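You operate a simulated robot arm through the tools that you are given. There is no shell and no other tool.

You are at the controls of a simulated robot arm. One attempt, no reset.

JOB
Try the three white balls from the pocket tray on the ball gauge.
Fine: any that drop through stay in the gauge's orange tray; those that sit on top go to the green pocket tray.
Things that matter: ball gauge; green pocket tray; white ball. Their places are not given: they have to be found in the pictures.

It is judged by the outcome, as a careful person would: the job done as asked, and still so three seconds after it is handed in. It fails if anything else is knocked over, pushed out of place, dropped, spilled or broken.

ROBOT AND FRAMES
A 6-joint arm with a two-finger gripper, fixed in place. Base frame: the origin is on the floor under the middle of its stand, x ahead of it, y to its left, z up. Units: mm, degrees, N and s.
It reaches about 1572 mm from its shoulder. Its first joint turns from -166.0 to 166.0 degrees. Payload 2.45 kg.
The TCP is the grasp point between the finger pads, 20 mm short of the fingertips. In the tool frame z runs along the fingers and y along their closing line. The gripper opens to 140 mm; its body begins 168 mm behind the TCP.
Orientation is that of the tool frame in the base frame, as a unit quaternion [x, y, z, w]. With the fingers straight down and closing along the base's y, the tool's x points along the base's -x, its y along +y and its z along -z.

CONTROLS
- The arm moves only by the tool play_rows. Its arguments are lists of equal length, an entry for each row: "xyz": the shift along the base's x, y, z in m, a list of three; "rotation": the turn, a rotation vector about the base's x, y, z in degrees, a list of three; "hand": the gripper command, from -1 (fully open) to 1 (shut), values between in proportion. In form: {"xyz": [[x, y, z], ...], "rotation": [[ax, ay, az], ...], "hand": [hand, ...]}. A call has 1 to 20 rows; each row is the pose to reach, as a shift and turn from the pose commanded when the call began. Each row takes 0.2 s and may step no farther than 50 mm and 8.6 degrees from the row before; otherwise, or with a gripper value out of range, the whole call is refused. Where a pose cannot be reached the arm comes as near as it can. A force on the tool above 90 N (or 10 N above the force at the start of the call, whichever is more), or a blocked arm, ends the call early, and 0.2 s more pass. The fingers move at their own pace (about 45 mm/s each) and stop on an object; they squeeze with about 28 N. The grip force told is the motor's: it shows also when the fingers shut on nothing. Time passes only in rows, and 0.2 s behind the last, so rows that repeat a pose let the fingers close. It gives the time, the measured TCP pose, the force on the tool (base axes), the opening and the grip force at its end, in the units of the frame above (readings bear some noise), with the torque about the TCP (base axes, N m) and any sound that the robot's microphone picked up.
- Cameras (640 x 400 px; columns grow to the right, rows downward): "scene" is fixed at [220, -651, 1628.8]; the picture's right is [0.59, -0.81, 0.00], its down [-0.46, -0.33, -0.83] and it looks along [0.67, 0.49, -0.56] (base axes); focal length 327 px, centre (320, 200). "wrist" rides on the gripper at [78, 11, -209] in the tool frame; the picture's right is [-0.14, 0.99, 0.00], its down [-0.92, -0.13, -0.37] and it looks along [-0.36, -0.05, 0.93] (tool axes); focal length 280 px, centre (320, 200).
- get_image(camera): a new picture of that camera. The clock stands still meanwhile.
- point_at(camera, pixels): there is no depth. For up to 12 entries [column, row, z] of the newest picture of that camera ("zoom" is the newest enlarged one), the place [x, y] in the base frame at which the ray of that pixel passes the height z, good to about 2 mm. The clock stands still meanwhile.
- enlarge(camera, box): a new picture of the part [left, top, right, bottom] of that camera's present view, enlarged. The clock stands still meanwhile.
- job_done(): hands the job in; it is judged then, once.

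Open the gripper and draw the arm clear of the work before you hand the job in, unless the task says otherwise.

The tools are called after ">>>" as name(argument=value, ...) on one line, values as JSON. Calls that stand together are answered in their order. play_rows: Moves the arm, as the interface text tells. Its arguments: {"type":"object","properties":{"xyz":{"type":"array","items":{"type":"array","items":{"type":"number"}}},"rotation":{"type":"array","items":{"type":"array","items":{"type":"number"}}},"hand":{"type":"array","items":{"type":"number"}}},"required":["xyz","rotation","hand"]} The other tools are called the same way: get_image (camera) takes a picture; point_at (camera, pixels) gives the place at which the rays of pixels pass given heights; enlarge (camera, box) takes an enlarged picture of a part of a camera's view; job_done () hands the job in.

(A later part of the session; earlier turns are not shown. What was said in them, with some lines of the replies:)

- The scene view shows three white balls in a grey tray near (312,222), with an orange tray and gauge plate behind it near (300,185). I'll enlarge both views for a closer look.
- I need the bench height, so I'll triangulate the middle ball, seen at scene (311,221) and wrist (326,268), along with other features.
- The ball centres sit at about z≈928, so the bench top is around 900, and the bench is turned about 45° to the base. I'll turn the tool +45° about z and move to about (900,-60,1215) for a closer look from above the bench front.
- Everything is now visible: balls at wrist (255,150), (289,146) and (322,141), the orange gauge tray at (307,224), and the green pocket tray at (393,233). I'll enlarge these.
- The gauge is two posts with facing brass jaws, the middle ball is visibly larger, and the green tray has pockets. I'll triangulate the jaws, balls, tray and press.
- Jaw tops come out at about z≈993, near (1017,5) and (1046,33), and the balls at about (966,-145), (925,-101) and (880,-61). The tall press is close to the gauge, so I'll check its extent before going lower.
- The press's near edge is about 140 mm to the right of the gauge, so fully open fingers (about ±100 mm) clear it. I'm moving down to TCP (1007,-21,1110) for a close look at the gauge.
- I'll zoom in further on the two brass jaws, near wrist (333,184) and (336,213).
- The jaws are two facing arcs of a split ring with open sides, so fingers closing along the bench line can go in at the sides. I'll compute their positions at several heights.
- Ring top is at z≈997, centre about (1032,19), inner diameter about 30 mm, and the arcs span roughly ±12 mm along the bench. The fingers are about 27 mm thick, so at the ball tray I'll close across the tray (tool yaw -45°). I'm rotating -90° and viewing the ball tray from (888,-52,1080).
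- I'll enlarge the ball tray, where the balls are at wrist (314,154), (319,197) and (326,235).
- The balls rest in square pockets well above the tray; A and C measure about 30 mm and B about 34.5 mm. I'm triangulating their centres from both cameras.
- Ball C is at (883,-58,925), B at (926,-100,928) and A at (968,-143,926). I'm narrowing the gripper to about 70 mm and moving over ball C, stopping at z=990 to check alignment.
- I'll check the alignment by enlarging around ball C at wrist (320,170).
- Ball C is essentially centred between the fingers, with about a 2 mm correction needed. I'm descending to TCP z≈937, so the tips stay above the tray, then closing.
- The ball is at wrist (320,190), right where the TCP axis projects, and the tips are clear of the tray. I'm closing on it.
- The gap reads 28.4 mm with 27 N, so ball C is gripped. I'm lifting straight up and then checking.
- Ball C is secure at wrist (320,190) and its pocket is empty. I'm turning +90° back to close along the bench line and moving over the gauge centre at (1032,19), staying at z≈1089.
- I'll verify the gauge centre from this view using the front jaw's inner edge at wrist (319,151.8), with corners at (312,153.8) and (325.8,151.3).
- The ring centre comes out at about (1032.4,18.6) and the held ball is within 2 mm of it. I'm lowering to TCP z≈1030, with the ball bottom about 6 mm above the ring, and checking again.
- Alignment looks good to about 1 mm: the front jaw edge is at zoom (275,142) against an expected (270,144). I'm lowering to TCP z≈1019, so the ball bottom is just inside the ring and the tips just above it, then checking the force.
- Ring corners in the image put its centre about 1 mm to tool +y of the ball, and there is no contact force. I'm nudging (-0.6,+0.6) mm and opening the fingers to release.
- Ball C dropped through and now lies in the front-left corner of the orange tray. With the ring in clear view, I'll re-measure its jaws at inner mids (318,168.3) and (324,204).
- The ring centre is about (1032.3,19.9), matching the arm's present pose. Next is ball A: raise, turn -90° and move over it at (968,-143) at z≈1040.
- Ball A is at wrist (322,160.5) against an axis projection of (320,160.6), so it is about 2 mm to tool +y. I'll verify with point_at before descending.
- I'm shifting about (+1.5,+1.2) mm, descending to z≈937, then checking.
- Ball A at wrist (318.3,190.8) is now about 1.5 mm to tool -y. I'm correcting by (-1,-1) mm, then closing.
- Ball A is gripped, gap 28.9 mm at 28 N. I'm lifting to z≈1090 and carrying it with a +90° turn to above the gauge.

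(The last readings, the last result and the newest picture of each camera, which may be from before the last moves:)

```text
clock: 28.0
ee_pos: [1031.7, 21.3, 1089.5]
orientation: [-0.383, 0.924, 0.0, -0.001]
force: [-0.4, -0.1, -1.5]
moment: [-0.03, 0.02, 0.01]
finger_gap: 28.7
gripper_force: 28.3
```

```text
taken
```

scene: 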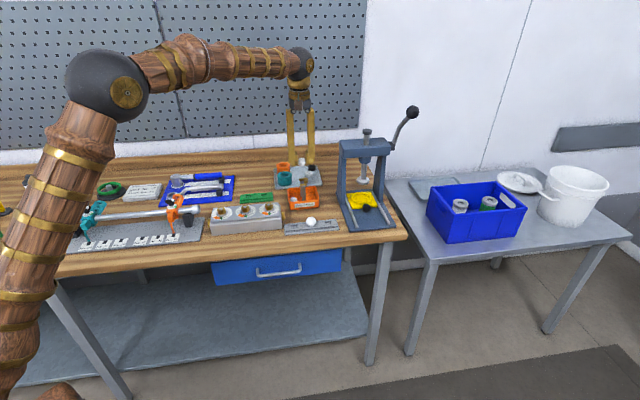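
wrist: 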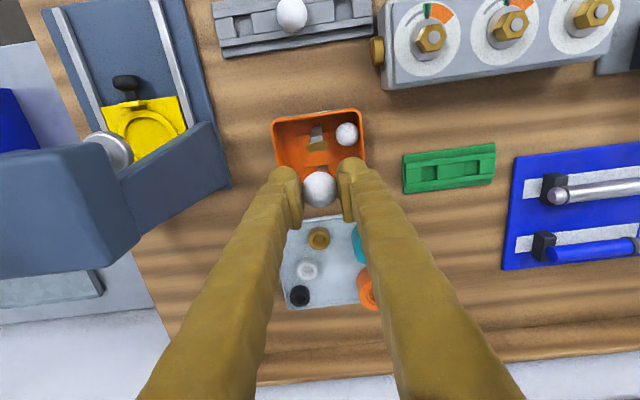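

Ball A is held over the gauge. I'm lowering to just above the ring at the same xy as before and checking before release.

>>> play_rows(xyz=[[0, 0, -0.02], [0, 0, -0.04], [0, 0, -0.058], [0, 0, -0.068], [0, 0, -0.072], [0, 0, -0.072]], rotation=[[0, 0, 0], [0, 0, 0], [0, 0, 0], [0, 0, 0], [0, 0, 0], [0, 0, 0]], hand=[1, 1, 1, 1, 1, 1])

>>> enlarge(camera="wrist", box=[260, 130, 400, 230])

>>> enlarge(camera="scene", box=[275, 150, 335, 210])

```text
clock: 29.4
ee_pos: [1032.5, 20.2, 1018.0]
orientation: [-0.383, 0.924, 0.001, -0.001]
force: [-0.3, -0.2, -0.4]
moment: [0.03, -0.01, 0.01]
finger_gap: 28.3
gripper_force: 27.9
```

```text
4.00 times, centred on (330, 180) of wrist
```

zoom: 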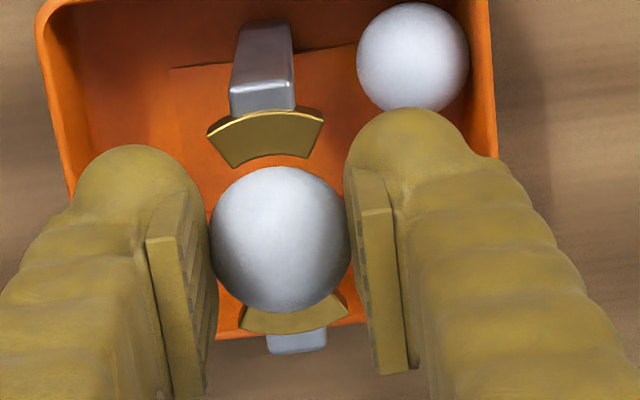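

```text
6.67 times, centred on (305, 180) of scene
```

zoom: 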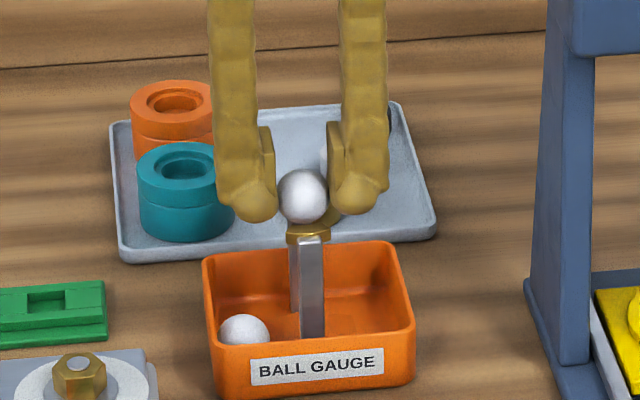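

Ball A is at zoom (280,240), centred over the ring just as ball C was. I'm opening the fingers to release.

>>> play_rows(xyz=[[0, 0, 0], [0, 0, 0], [0, 0, 0], [0, 0, 0], [0, 0, 0], [0, 0, 0]], rotation=[[0, 0, 0], [0, 0, 0], [0, 0, 0], [0, 0, 0], [0, 0, 0], [0, 0, 0]], hand=[0.4, 0.2, 0.1, 0.1, 0.1, 0.1])

>>> get_image(camera="wrist")

>>> enlarge(camera="scene", box=[275, 150, 335, 210])

```text
clock: 30.8
ee_pos: [1031.9, 20.3, 1016.8]
orientation: [-0.383, 0.924, 0.0, 0.001]
force: [0.2, 0.5, 0.1]
moment: [-0.01, -0.02, 0.0]
finger_gap: 63.3
gripper_force: 0.1
```

```text
taken
```

wrist: 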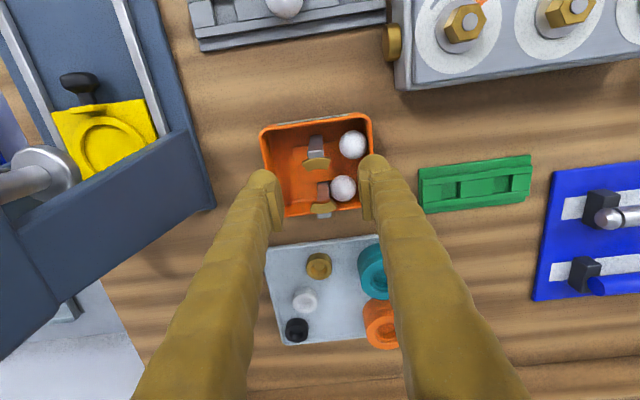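

```text
6.67 times, centred on (305, 180) of scene
```

zoom: 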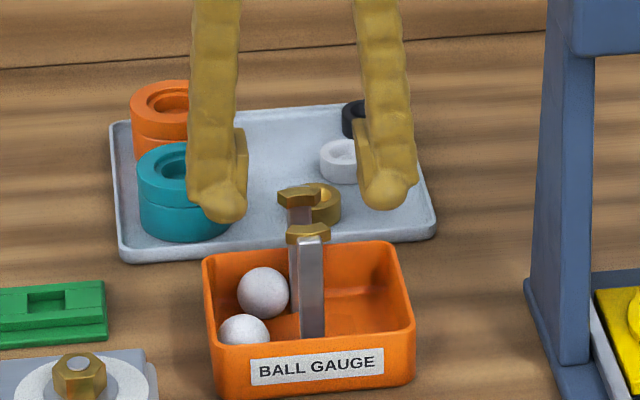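

Ball A also dropped through, so two balls are in the orange tray. Next is the larger middle ball B at (925.7,-100.3): raise, turn -90° and move above it.

>>> play_rows(xyz=[[0, 0, 0.03], [0, 0, 0.06], [-0.004, -0.005, 0.072], [-0.014, -0.016, 0.072], [-0.024, -0.027, 0.072], [-0.034, -0.038, 0.072], [-0.044, -0.05, 0.072], [-0.054, -0.061, 0.072], [-0.064, -0.072, 0.072], [-0.074, -0.084, 0.072], [-0.084, -0.095, 0.072], [-0.094, -0.106, 0.072], [-0.102, -0.115, 0.06], [-0.1065, -0.1202, 0.04], [-0.1065, -0.1202, 0.022], [-0.1065, -0.1202, 0.022]], rotation=[[0, 0, 0], [0, 0, 0], [0, 0, -7], [0, 0, -15], [0, 0, -23], [0, 0, -31], [0, 0, -39], [0, 0, -47], [0, 0, -55], [0, 0, -63], [0, 0, -71], [0, 0, -79], [0, 0, -86], [0, 0, -90], [0, 0, -90], [0, 0, -90]], hand=[0, 0, 0, 0, 0, 0, 0, 0, 0, 0, 0, 0, 0, 0, 0, 0])

>>> get_image(camera="wrist")

>>> enlarge(camera="wrist", box=[240, 120, 400, 220])

```text
clock: 34.2
ee_pos: [924.8, -98.4, 1039.7]
orientation: [0.382, 0.924, 0.0, 0.0]
force: [-0.1, 0.1, 0.2]
moment: [0.01, 0.01, 0.01]
finger_gap: 69.9
gripper_force: 0.0
```

```text
taken
```

wrist: 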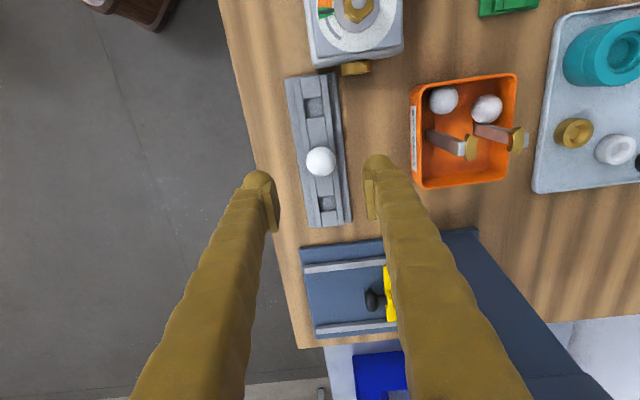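

```text
4.00 times, centred on (320, 170) of wrist
```

zoom: 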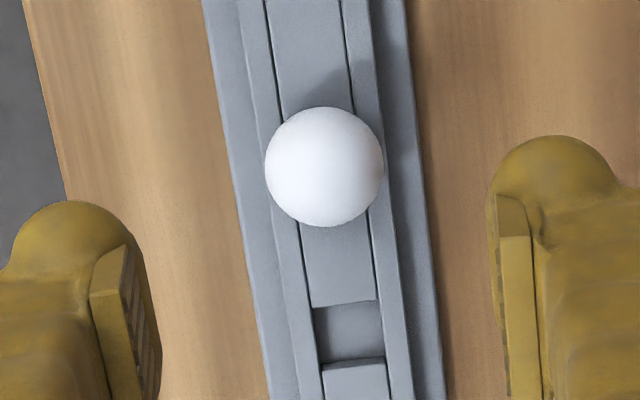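

Ball B is at wrist (321,161.5), aligned once the small tilt bias seen with ball A is allowed for. I'm descending to z≈939 and checking.

>>> play_rows(xyz=[[0, 0, -0.025], [0, 0, -0.05], [0, 0, -0.075], [0, 0, -0.091], [0, 0, -0.101], [0, 0, -0.101]], rotation=[[0, 0, 0], [0, 0, 0], [0, 0, 0], [0, 0, 0], [0, 0, 0], [0, 0, 0]], hand=[0, 0, 0, 0, 0, 0])

>>> enlarge(camera="wrist", box=[240, 140, 400, 240])

```text
clock: 35.6
ee_pos: [927.2, -101.2, 940.0]
orientation: [0.383, 0.924, 0.0, -0.001]
force: [-0.4, 0.5, 0.4]
moment: [0.0, 0.05, 0.0]
finger_gap: 70.0
gripper_force: 0.1
```

```text
4.00 times, centred on (320, 190) of wrist
```

zoom: 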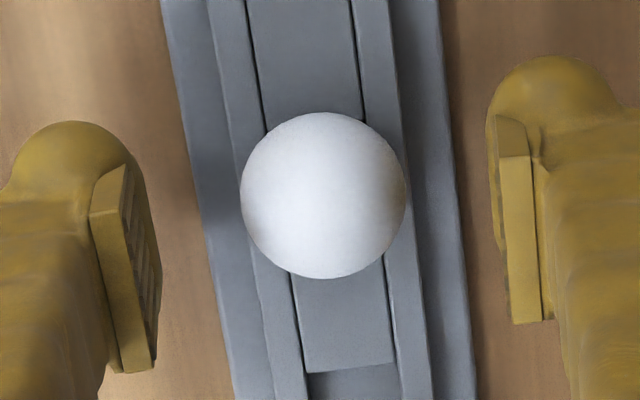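

Ball B is at wrist (320.8,188.8), centred to within 1 mm, so I'm closing.

>>> play_rows(xyz=[[0, 0, 0], [0, 0, 0], [0, 0, 0], [0, 0, 0], [0, 0, 0]], rotation=[[0, 0, 0], [0, 0, 0], [0, 0, 0], [0, 0, 0], [0, 0, 0]], hand=[0.4, 1, 1, 1, 1])

>>> enlarge(camera="wrist", box=[240, 140, 400, 240])

```text
clock: 36.8
ee_pos: [925.4, -100.0, 941.0]
orientation: [0.382, 0.924, 0.001, -0.001]
force: [3.6, 3.3, 4.1]
moment: [0.05, -0.09, 0.01]
finger_gap: 32.8
gripper_force: 28.0
```

```text
4.00 times, centred on (320, 190) of wrist
```

zoom: 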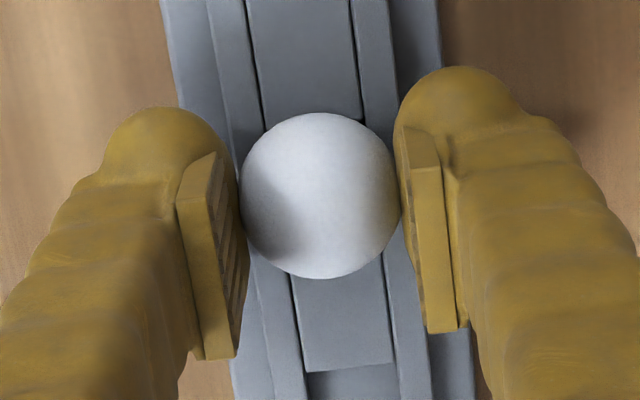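

Ball B is gripped, gap 32.8 mm, clearly larger than the other two. I'm lifting and carrying it with a +90° turn to above the gauge.

>>> play_rows(xyz=[[0, 0, 0.01], [0, 0, 0.03], [0, 0, 0.06], [0, 0, 0.09], [0, 0, 0.12], [0, 0, 0.14], [0.004, 0.005, 0.15], [0.014, 0.016, 0.151], [0.024, 0.027, 0.151], [0.034, 0.038, 0.151], [0.044, 0.05, 0.151], [0.054, 0.061, 0.151], [0.064, 0.072, 0.151], [0.074, 0.084, 0.151], [0.084, 0.095, 0.151], [0.094, 0.106, 0.151], [0.102, 0.115, 0.151], [0.1065, 0.1202, 0.151], [0.1065, 0.1202, 0.151]], rotation=[[0, 0, 0], [0, 0, 0], [0, 0, 0], [0, 0, 0], [0, 0, 0], [0, 0, 0], [0, 0, 6], [0, 0, 14], [0, 0, 22], [0, 0, 30], [0, 0, 38], [0, 0, 46], [0, 0, 54], [0, 0, 62], [0, 0, 70], [0, 0, 78], [0, 0, 85], [0, 0, 90], [0, 0, 90]], hand=[1, 1, 1, 1, 1, 1, 1, 1, 1, 1, 1, 1, 1, 1, 1, 1, 1, 1, 1])

>>> get_image(camera="wrist")

```text
clock: 40.8
ee_pos: [1032.1, 18.0, 1090.3]
orientation: [-0.383, 0.924, 0.0, 0.0]
force: [-0.4, -0.1, -0.2]
moment: [0.03, 0.0, -0.01]
finger_gap: 32.4
gripper_force: 28.1
```

```text
taken
```

wrist: 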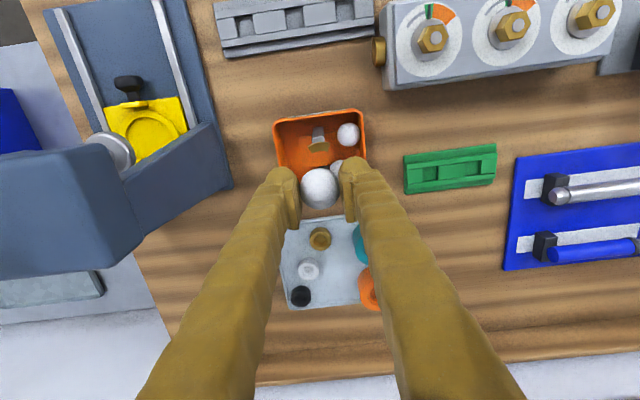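

Ball B is held securely. I'm lowering to TCP z≈1020 with the ball bottom just below the ring top, then checking alignment before contact.

>>> play_rows(xyz=[[0, 0, -0.02], [0, 0, -0.04], [0, 0, -0.058], [0, 0, -0.067], [0, 0, -0.07], [0, 0, -0.07]], rotation=[[0, 0, 0], [0, 0, 0], [0, 0, 0], [0, 0, 0], [0, 0, 0], [0, 0, 0]], hand=[1, 1, 1, 1, 1, 1])

>>> enlarge(camera="wrist", box=[260, 130, 400, 230])

>>> enlarge(camera="scene", box=[275, 150, 335, 210])

```text
clock: 42.2
ee_pos: [1032.5, 21.1, 1019.0]
orientation: [-0.382, 0.924, 0.001, 0.0]
force: [0.2, -0.4, 0.5]
moment: [0.0, 0.02, -0.03]
finger_gap: 32.5
gripper_force: 27.9
```

```text
4.00 times, centred on (330, 180) of wrist
```

zoom: 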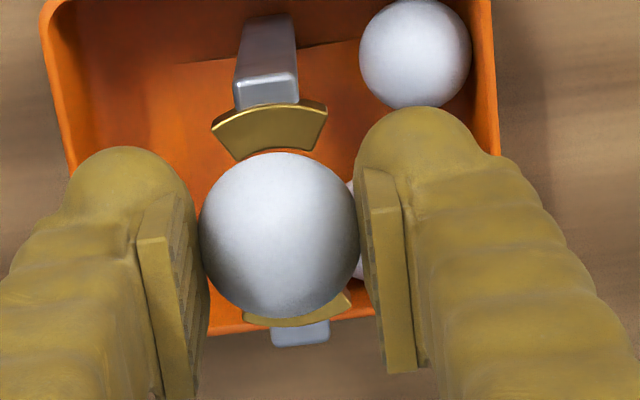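

```text
6.67 times, centred on (305, 180) of scene
```

zoom: 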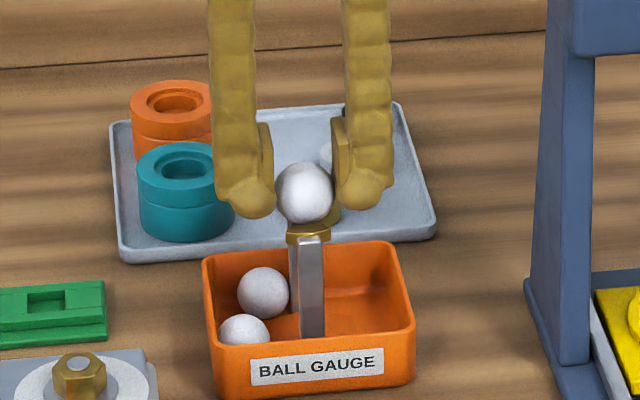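

Ball B at zoom (280,236) is about 1 mm nearer the front jaw, so I'm shifting (+0.7,+0.7) mm. I'm also lowering 3 mm gently to feel for contact.

>>> play_rows(xyz=[[0.0007, 0.0007, 0], [0.0007, 0.0007, -0.001], [0.0007, 0.0007, -0.002], [0.0007, 0.0007, -0.003], [0.0007, 0.0007, -0.003]], rotation=[[0, 0, 0], [0, 0, 0], [0, 0, 0], [0, 0, 0], [0, 0, 0]], hand=[1, 1, 1, 1, 1])

```text
clock: 43.4
ee_pos: [1033.4, 22.1, 1017.2]
orientation: [-0.383, 0.924, -0.001, 0.0]
force: [0.2, 0.6, -0.7]
moment: [-0.01, -0.03, -0.03]
finger_gap: 32.5
gripper_force: 28.1
```

No contact force yet, so I'm continuing down 1 mm at a time.

>>> play_rows(xyz=[[0, 0, -0.001], [0, 0, -0.0015], [0, 0, -0.0015]], rotation=[[0, 0, 0], [0, 0, 0], [0, 0, 0]], hand=[1, 1, 1])

>>> enlarge(camera="scene", box=[285, 160, 325, 200])

```text
clock: 44.2
ee_pos: [1033.5, 20.7, 1017.1]
orientation: [-0.382, 0.924, 0.0, 0.0]
force: [-1.3, 0.1, 0.1]
moment: [-0.01, 0.02, -0.05]
finger_gap: 32.5
gripper_force: 27.6
```

```text
10.00 times, centred on (305, 180) of scene
```

zoom: 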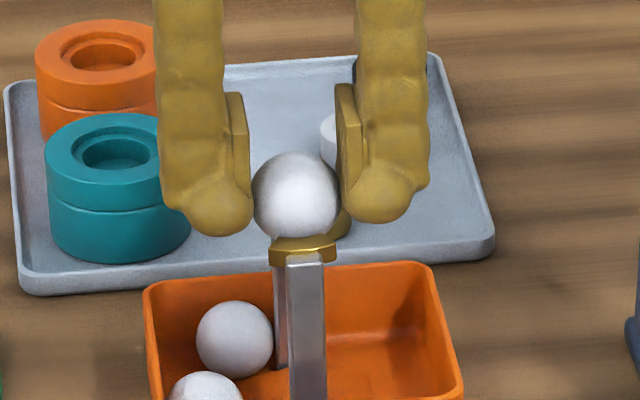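

Still no contact, and the ball is nicely centred over the jaws in the scene view. I'm lowering another 2 mm.

>>> play_rows(xyz=[[0, 0, -0.001], [0, 0, -0.002], [0, 0, -0.002]], rotation=[[0, 0, 0], [0, 0, 0], [0, 0, 0]], hand=[1, 1, 1])

>>> enlarge(camera="wrist", box=[260, 130, 400, 230])

```text
clock: 45.0
ee_pos: [1033.2, 21.7, 1014.6]
orientation: [-0.383, 0.924, -0.001, 0.0]
force: [-9.3, -5.4, 16.0]
moment: [-0.02, 0.07, 0.01]
finger_gap: 32.5
gripper_force: 27.9
```

```text
4.00 times, centred on (330, 180) of wrist
```

zoom: 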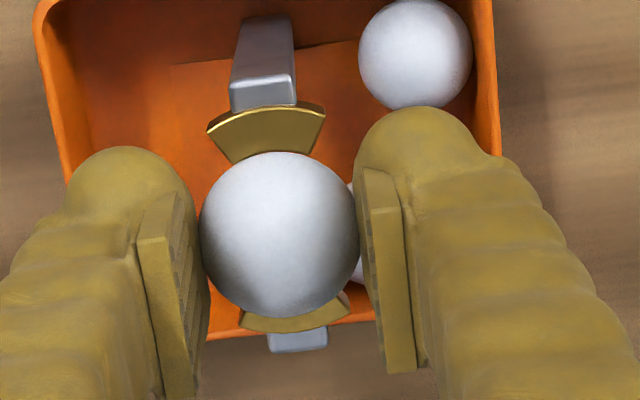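

Contact: 16 N up with (-9,-5) N sideways, so the ball is touching the rear jaw first. I'm raising 1.5 mm, shifting back (-0.8,-0.6) mm, and checking that the force clears.

>>> play_rows(xyz=[[0, 0, 0.0015], [-0.0008, -0.0006, 0.0015], [-0.0008, -0.0006, 0.0008], [-0.0008, -0.0006, 0.0008]], rotation=[[0, 0, 0], [0, 0, 0], [0, 0, 0], [0, 0, 0]], hand=[1, 1, 1, 1])

```text
clock: 46.0
ee_pos: [1032.1, 21.3, 1014.3]
orientation: [-0.382, 0.924, 0.0, 0.001]
force: [16.7, 3.7, 14.8]
moment: [-0.01, -0.25, 0.13]
finger_gap: 32.6
gripper_force: 28.2
```

Both jaws are now in contact, so ball B is seating on the ring rather than passing. I'm backing off by 1 mm up and half the shift to relieve the forces before release.

>>> play_rows(xyz=[[0, 0, 0.001], [0.0004, 0.0004, 0.001], [0.0003, 0.0005, 0.0006], [0.0003, 0.0005, 0.0006]], rotation=[[0, 0, 0], [0, 0, 0], [0, 0, 0], [0, 0, 0]], hand=[1, 1, 1, 1])

```text
clock: 47.0
ee_pos: [1032.8, 21.4, 1015.2]
orientation: [-0.382, 0.924, 0.0, 0.0]
force: [12.1, 10.9, 3.2]
moment: [0.21, -0.15, 0.0]
finger_gap: 32.5
gripper_force: 28.1
```

The residual is mostly sideways along +n with little vertical force. I'm raising another 1 mm to free the ball and reading again.

>>> play_rows(xyz=[[0, 0, 0.001], [0, 0, 0.0015], [0, 0, 0.0015]], rotation=[[0, 0, 0], [0, 0, 0], [0, 0, 0]], hand=[1, 1, 1])

>>> enlarge(camera="wrist", box=[260, 130, 400, 230])

>>> enlarge(camera="scene", box=[285, 160, 325, 200])

```text
clock: 47.8
ee_pos: [1032.3, 20.6, 1016.1]
orientation: [-0.382, 0.924, 0.0, 0.0]
force: [0.4, 3.0, 0.2]
moment: [0.01, 0.01, -0.01]
finger_gap: 32.4
gripper_force: 27.2
```

```text
4.00 times, centred on (330, 180) of wrist
```

zoom: 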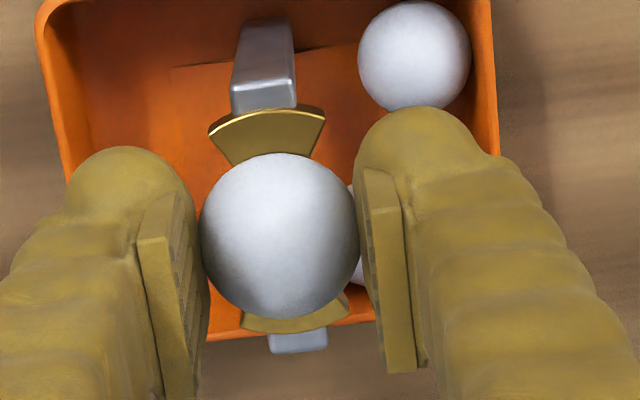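

```text
10.00 times, centred on (305, 180) of scene
```

zoom: 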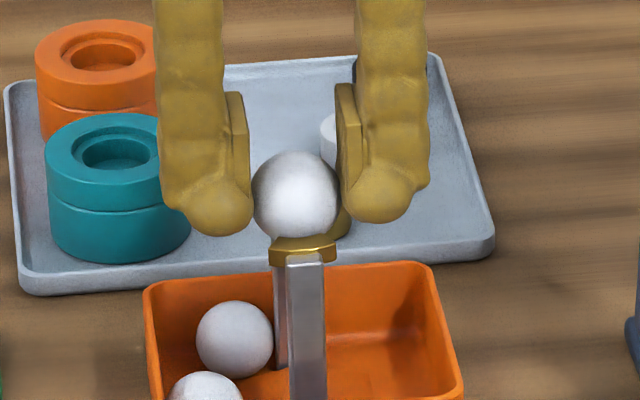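

The force has cleared and the ball is about 1–2 mm above its seat with the tray unmoved. I'm opening gently, to 36 mm first and then wider.

>>> play_rows(xyz=[[0, 0, 0], [0, 0, 0], [0, 0, 0], [0, 0, 0], [0, 0, 0], [0, 0, 0], [0, 0, 0]], rotation=[[0, 0, 0], [0, 0, 0], [0, 0, 0], [0, 0, 0], [0, 0, 0], [0, 0, 0], [0, 0, 0]], hand=[0.5, 0.48, 0.46, 0.4, 0.3, 0.2, 0.2])

>>> enlarge(camera="wrist", box=[260, 130, 400, 230])

>>> enlarge(camera="scene", box=[285, 160, 325, 200])

```text
clock: 49.4
ee_pos: [1032.2, 20.4, 1017.6]
orientation: [-0.382, 0.924, 0.0, 0.0]
force: [-0.2, 0.2, -0.5]
moment: [0.01, -0.02, 0.03]
finger_gap: 55.9
gripper_force: 0.1
```

```text
4.00 times, centred on (330, 180) of wrist
```

zoom: 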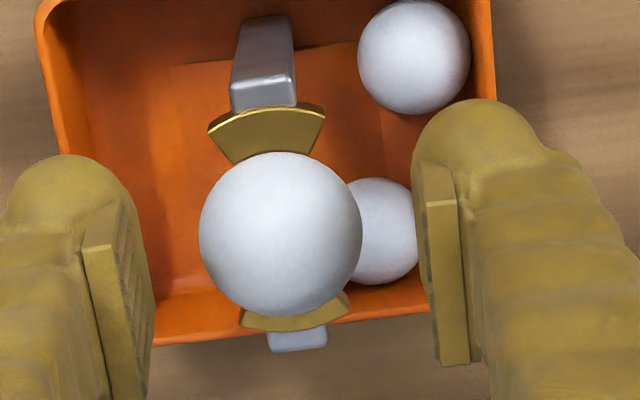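

```text
10.00 times, centred on (305, 180) of scene
```

zoom: 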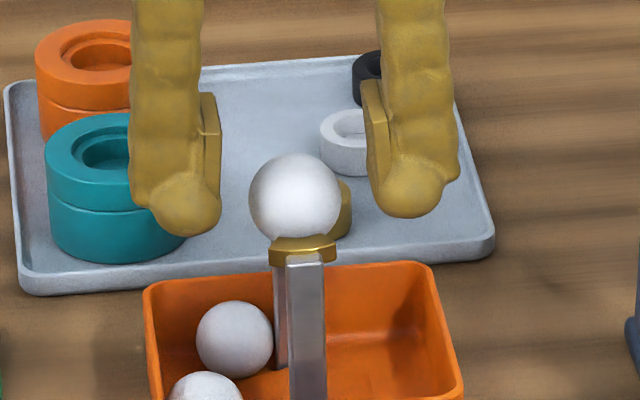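

Ball B sits on top of the gauge. I'll wait a second to confirm it's stable and take full pictures, which also show the green tray pockets.

>>> play_rows(xyz=[[0, 0, 0], [0, 0, 0], [0, 0, 0], [0, 0, 0], [0, 0, 0]], rotation=[[0, 0, 0], [0, 0, 0], [0, 0, 0], [0, 0, 0], [0, 0, 0]], hand=[0.2, 0.2, 0.2, 0.2, 0.2])

>>> get_image(camera="wrist")

>>> enlarge(camera="wrist", box=[400, 130, 560, 230])

>>> enlarge(camera="scene", box=[235, 180, 285, 215])

```text
clock: 50.6
ee_pos: [1033.2, 22.0, 1016.8]
orientation: [-0.383, 0.924, 0.001, 0.0]
force: [1.0, 0.0, 0.3]
moment: [0.0, 0.0, 0.02]
finger_gap: 56.2
gripper_force: 0.1
```

```text
taken
```

wrist: 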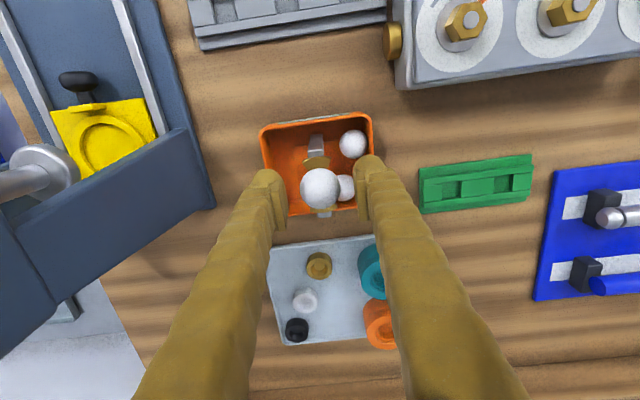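

```text
4.00 times, centred on (480, 180) of wrist
```

zoom: 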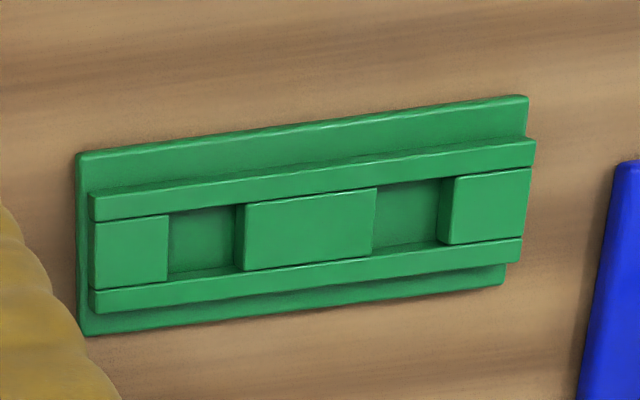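

```text
11.43 times, centred on (260, 198) of scene
```

zoom: 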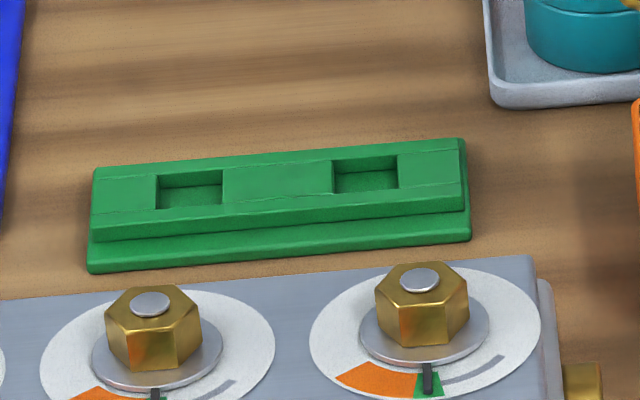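

The green tray has two pockets. I'll triangulate the one nearest the gauge, seen at wrist (451.5,190.3) and scene (263.9,195.7), plus the other one.

>>> point_at(camera="wrist", pixels=[[451.5, 190.3, 905], [451.5, 190.3, 915], [451.5, 190.3, 925], [502.2, 184, 905], [502.2, 184, 915], [502.2, 184, 925]])

>>> point_at(camera="scene", pixels=[[263.9, 195.7, 905], [263.9, 195.7, 915], [263.9, 195.7, 925], [248.6, 197.2, 905], [248.6, 197.2, 915], [248.6, 197.2, 925]])

```text
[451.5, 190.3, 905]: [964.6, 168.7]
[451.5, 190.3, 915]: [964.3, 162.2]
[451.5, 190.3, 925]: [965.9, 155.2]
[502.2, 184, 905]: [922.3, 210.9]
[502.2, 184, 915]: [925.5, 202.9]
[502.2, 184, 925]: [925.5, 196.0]
```

```text
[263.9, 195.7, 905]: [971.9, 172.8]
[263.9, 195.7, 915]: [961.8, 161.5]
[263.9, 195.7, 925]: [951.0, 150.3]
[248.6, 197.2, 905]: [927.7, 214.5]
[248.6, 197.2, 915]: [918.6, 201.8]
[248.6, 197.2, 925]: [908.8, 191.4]
```

Pocket 1 is at about (964.3,163.5) with the tray top at z≈913, and pocket 2 is 60 mm further along. I'm lowering 2 mm and re-gripping ball B on the gauge.

>>> play_rows(xyz=[[0, 0, -0.002], [0, 0, -0.002], [0, 0, -0.002], [0, 0, -0.002], [0, 0, -0.002], [0, 0, -0.002]], rotation=[[0, 0, 0], [0, 0, 0], [0, 0, 0], [0, 0, 0], [0, 0, 0], [0, 0, 0]], hand=[0.3, 0.5, 1, 1, 1, 1])

>>> enlarge(camera="wrist", box=[260, 130, 400, 230])

>>> enlarge(camera="scene", box=[285, 160, 325, 200])

```text
clock: 52.0
ee_pos: [1032.3, 19.9, 1015.4]
orientation: [-0.383, 0.924, 0.0, 0.0]
force: [0.0, 0.0, 0.7]
moment: [-0.01, 0.03, 0.02]
finger_gap: 32.6
gripper_force: 27.6
```

```text
4.00 times, centred on (330, 180) of wrist
```

zoom: 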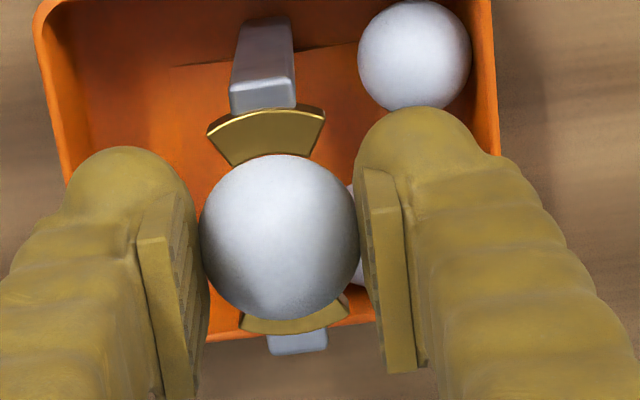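

```text
10.00 times, centred on (305, 180) of scene
```

zoom: 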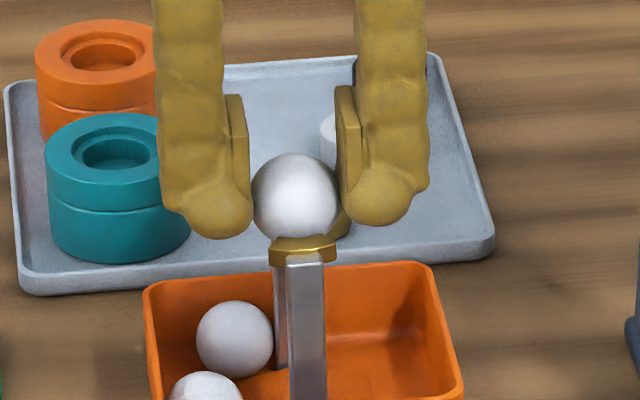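

Re-gripped cleanly, gap 32.6 mm with no side force. I'm lifting ball B and carrying it, without turning, to above pocket 1 at (964.3,163.5).

>>> play_rows(xyz=[[0, 0, 0.01], [0, 0, 0.03], [0, 0, 0.055], [0, 0, 0.075], [-0.006, 0.013, 0.075], [-0.017, 0.036, 0.075], [-0.028, 0.06, 0.075], [-0.04, 0.084, 0.075], [-0.052, 0.109, 0.075], [-0.062, 0.13, 0.075], [-0.0675, 0.1415, 0.06], [-0.0681, 0.143, 0.035], [-0.0681, 0.143, 0.015], [-0.0681, 0.143, 0.0], [-0.0681, 0.143, 0.0]], rotation=[[0, 0, 0], [0, 0, 0], [0, 0, 0], [0, 0, 0], [0, 0, 0], [0, 0, 0], [0, 0, 0], [0, 0, 0], [0, 0, 0], [0, 0, 0], [0, 0, 0], [0, 0, 0], [0, 0, 0], [0, 0, 0], [0, 0, 0]], hand=[1, 1, 1, 1, 1, 1, 1, 1, 1, 1, 1, 1, 1, 1, 1])

>>> get_image(camera="wrist")

>>> get_image(camera="scene")

>>> enlarge(camera="wrist", box=[240, 120, 400, 220])

```text
clock: 55.2
ee_pos: [964.6, 163.2, 1015.8]
orientation: [-0.383, 0.924, 0.001, -0.001]
force: [-0.1, 0.1, -1.0]
moment: [-0.02, 0.01, 0.04]
finger_gap: 32.3
gripper_force: 27.9
```

```text
taken
```

wrist: 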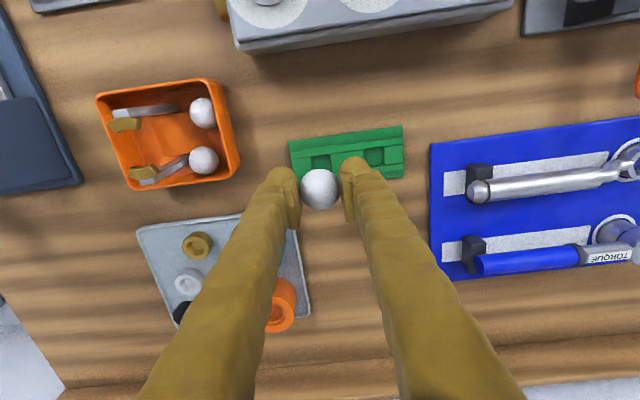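

```text
taken
```

scene: 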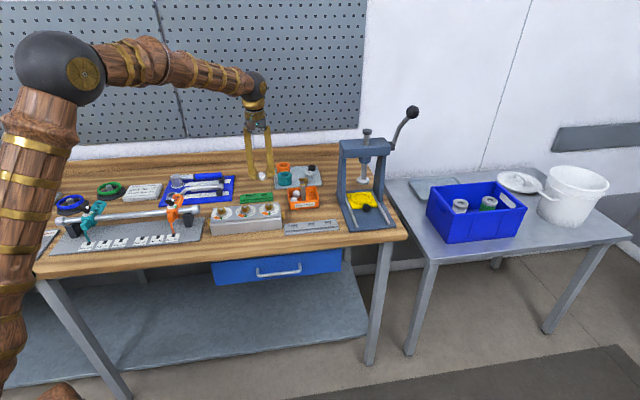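

```text
4.00 times, centred on (320, 170) of wrist
```

zoom: 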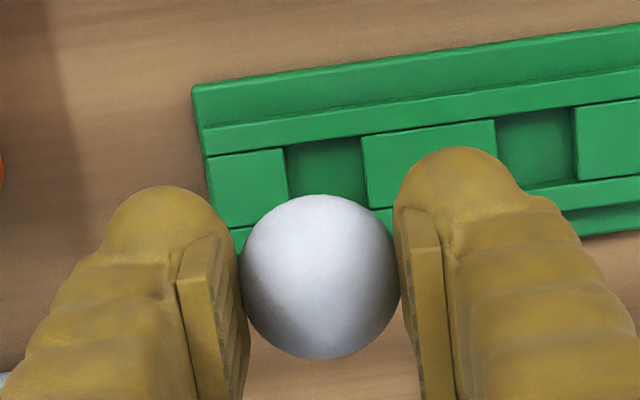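

Ball B is at wrist (320,189) over the pocket, whose centre shows at wrist (321.5,164.5). I'll check that with point_at.

>>> point_at(camera="wrist", pixels=[[321.5, 164.5, 913], [320, 163.2, 913], [320, 189, 1003], [369.5, 158.5, 913]])

```text
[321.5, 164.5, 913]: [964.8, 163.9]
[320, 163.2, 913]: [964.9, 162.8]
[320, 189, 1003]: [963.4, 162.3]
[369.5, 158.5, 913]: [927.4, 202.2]
```

The pocket is about (0.4,1.5) mm from the ball axis. I'm shifting by that, lowering to about 20 mm above seating, and re-checking.

>>> play_rows(xyz=[[0.0004, 0.0015, -0.015], [0.0004, 0.0015, -0.035], [0.0004, 0.0015, -0.05], [0.0004, 0.0015, -0.057], [0.0004, 0.0015, -0.057]], rotation=[[0, 0, 0], [0, 0, 0], [0, 0, 0], [0, 0, 0], [0, 0, 0]], hand=[1, 1, 1, 1, 1])

>>> enlarge(camera="wrist", box=[240, 130, 400, 230])

>>> enlarge(camera="scene", box=[235, 165, 295, 215])

```text
clock: 56.4
ee_pos: [965.2, 166.9, 957.4]
orientation: [-0.382, 0.924, -0.001, 0.0]
force: [0.4, 0.8, -1.7]
moment: [0.01, -0.02, -0.02]
finger_gap: 32.4
gripper_force: 27.9
```

```text
4.00 times, centred on (320, 180) of wrist
```

zoom: 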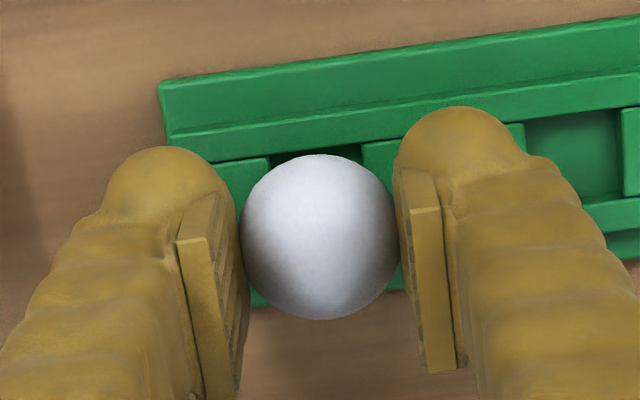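

```text
8.00 times, centred on (265, 190) of scene
```

zoom: 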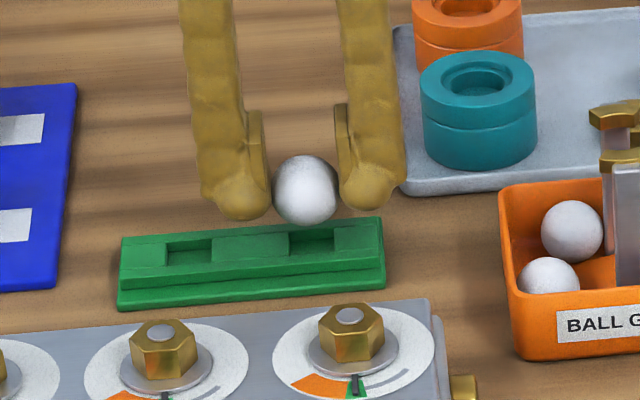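

The pocket centre projects within about 0.5 mm of the ball axis in both views. I'm lowering to just above seating (TCP z≈940.5) and reading the force.

>>> play_rows(xyz=[[0, 0, -0.007], [0, 0, -0.013], [0, 0, -0.0165], [0, 0, -0.0175], [0, 0, -0.0175]], rotation=[[0, 0, 0], [0, 0, 0], [0, 0, 0], [0, 0, 0], [0, 0, 0]], hand=[1, 1, 1, 1, 1])

>>> enlarge(camera="wrist", box=[240, 130, 400, 230])

>>> enlarge(camera="scene", box=[235, 165, 295, 215])

```text
clock: 57.6
ee_pos: [965.5, 166.3, 940.3]
orientation: [-0.383, 0.924, 0.0, 0.0]
force: [2.1, -3.2, 14.5]
moment: [-0.01, -0.03, 0.01]
finger_gap: 32.1
gripper_force: 28.2
```

```text
4.00 times, centred on (320, 180) of wrist
```

zoom: 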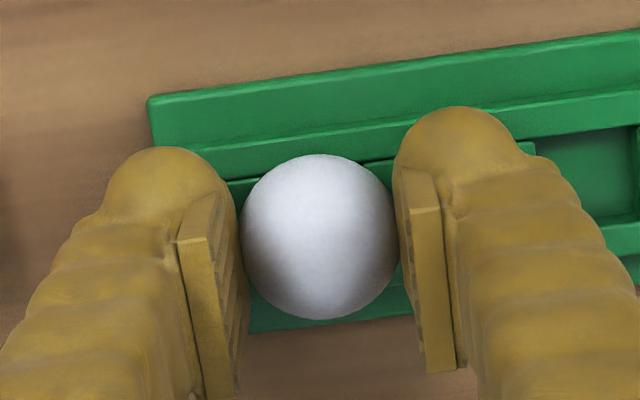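

```text
8.00 times, centred on (265, 190) of scene
```

zoom: 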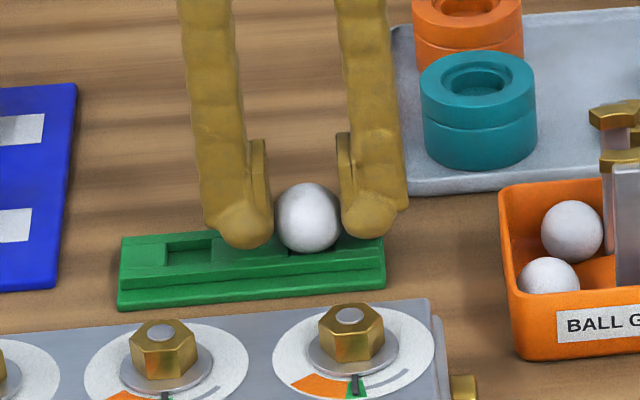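

Contact at 14.5 N, mostly vertical, so the ball is seated in the pocket. I'm raising 0.5 mm to relieve it and then opening gently.

>>> play_rows(xyz=[[0, 0, 0.0006], [0, 0, 0.0006], [0, 0, 0.0006], [0, 0, 0.0006], [0, 0, 0.0006], [0, 0, 0.0006], [0, 0, 0.0006], [0, 0, 0.0006]], rotation=[[0, 0, 0], [0, 0, 0], [0, 0, 0], [0, 0, 0], [0, 0, 0], [0, 0, 0], [0, 0, 0], [0, 0, 0]], hand=[1, 0.5, 0.48, 0.46, 0.4, 0.3, 0.2, 0.2])

>>> enlarge(camera="wrist", box=[240, 130, 400, 230])

>>> enlarge(camera="scene", box=[235, 165, 295, 215])

```text
clock: 59.4
ee_pos: [965.1, 166.4, 939.6]
orientation: [-0.383, 0.924, -0.001, 0.0]
force: [0.0, 0.0, 0.2]
moment: [-0.02, -0.04, -0.02]
finger_gap: 56.1
gripper_force: 0.0
```

```text
4.00 times, centred on (320, 180) of wrist
```

zoom: 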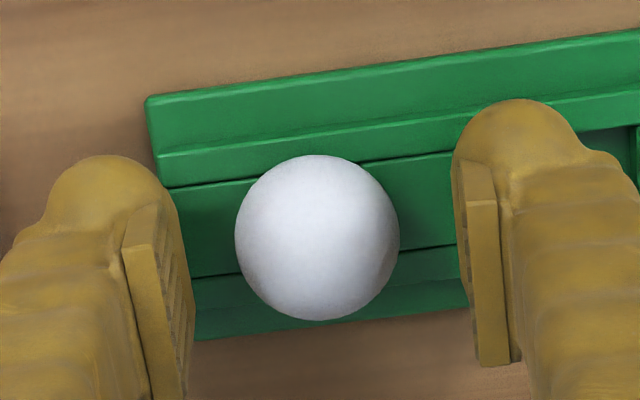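

```text
8.00 times, centred on (265, 190) of scene
```

zoom: 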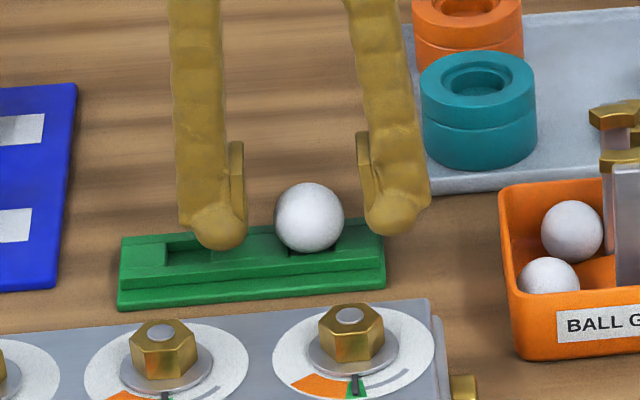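

Ball B rests in the green tray's pocket, free of the fingers. I'm rising straight up and drawing back clear of the bench.

>>> play_rows(xyz=[[0, 0, 0.01], [0, 0, 0.03], [0, 0, 0.06], [0, 0, 0.1], [0, 0, 0.15], [0, 0, 0.2], [-0.03, -0.02, 0.23], [-0.07, -0.04, 0.25], [-0.11, -0.06, 0.26], [-0.15, -0.08, 0.26], [-0.19, -0.1, 0.26], [-0.23, -0.12, 0.26], [-0.27, -0.14, 0.26], [-0.3, -0.16, 0.26], [-0.3, -0.16, 0.26]], rotation=[[0, 0, 0], [0, 0, 0], [0, 0, 0], [0, 0, 0], [0, 0, 0], [0, 0, 0], [0, 0, 0], [0, 0, 0], [0, 0, 0], [0, 0, 0], [0, 0, 0], [0, 0, 0], [0, 0, 0], [0, 0, 0], [0, 0, 0]], hand=[0.2, 0.2, 0.2, 0, -0.5, -1, -1, -1, -1, -1, -1, -1, -1, -1, -1])

>>> get_image(camera="wrist")

>>> get_image(camera="scene")

>>> enlarge(camera="scene", box=[230, 150, 350, 245])

```text
clock: 62.6
ee_pos: [664.3, 4.0, 1201.6]
orientation: [-0.383, 0.924, 0.0, 0.0]
force: [-0.1, -0.5, 0.2]
moment: [0.0, 0.02, -0.02]
finger_gap: 140.1
gripper_force: 0.1
```

```text
taken
```

wrist: 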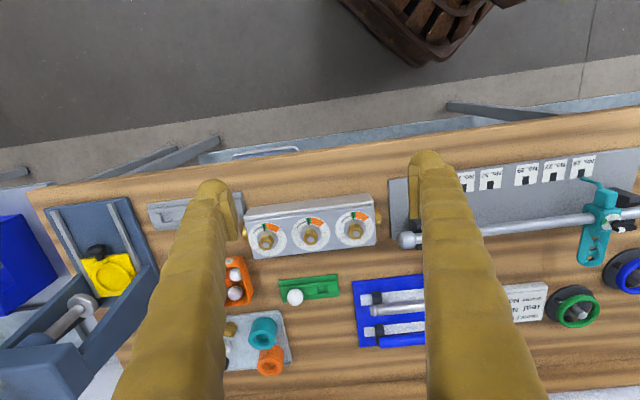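

```text
taken
```

scene: 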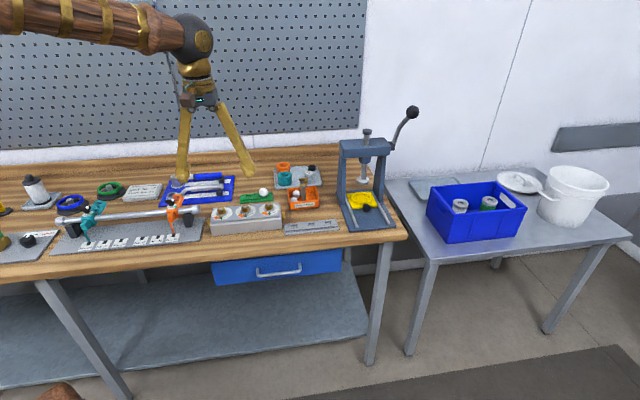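

```text
4.21 times, centred on (290, 198) of scene
```

zoom: 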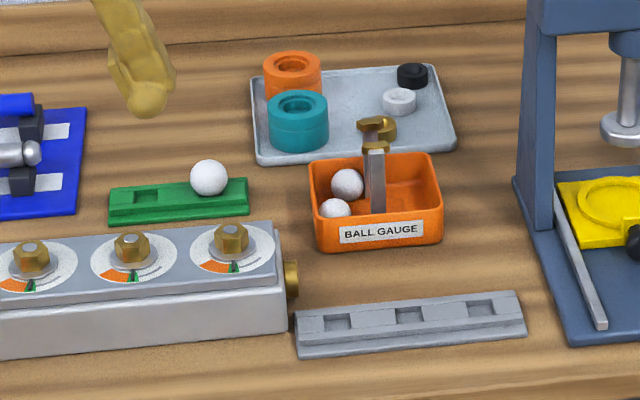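

All three balls are placed: two that dropped through are in the gauge's orange tray, and the large one sits in the green pocket tray. Nothing else has moved, and the arm is clear with the gripper open, so I'm handing in.

>>> job_done()

```text
The job is handed in.
```

I tried all three white balls on the gauge and handed the job in.

| Ball (position in the grey tray, from the front) | Gripper gap on it | Gauge result | Where it is now |
|---|---|---|---|
| Left | 28.4 mm | Dropped through | Gauge's orange tray |
| Middle | 32.8 mm | Sat on top | Green pocket tray, pocket nearest the gauge |
| Right | 28.9 mm | Dropped through | Gauge's orange tray |

While I was seating the middle ball, it pressed on the gauge jaws with up to about 23 N. The last pictures show the gauge, both trays and everything else on the bench where they started. The gripper is open and the arm is drawn back clear of the bench.
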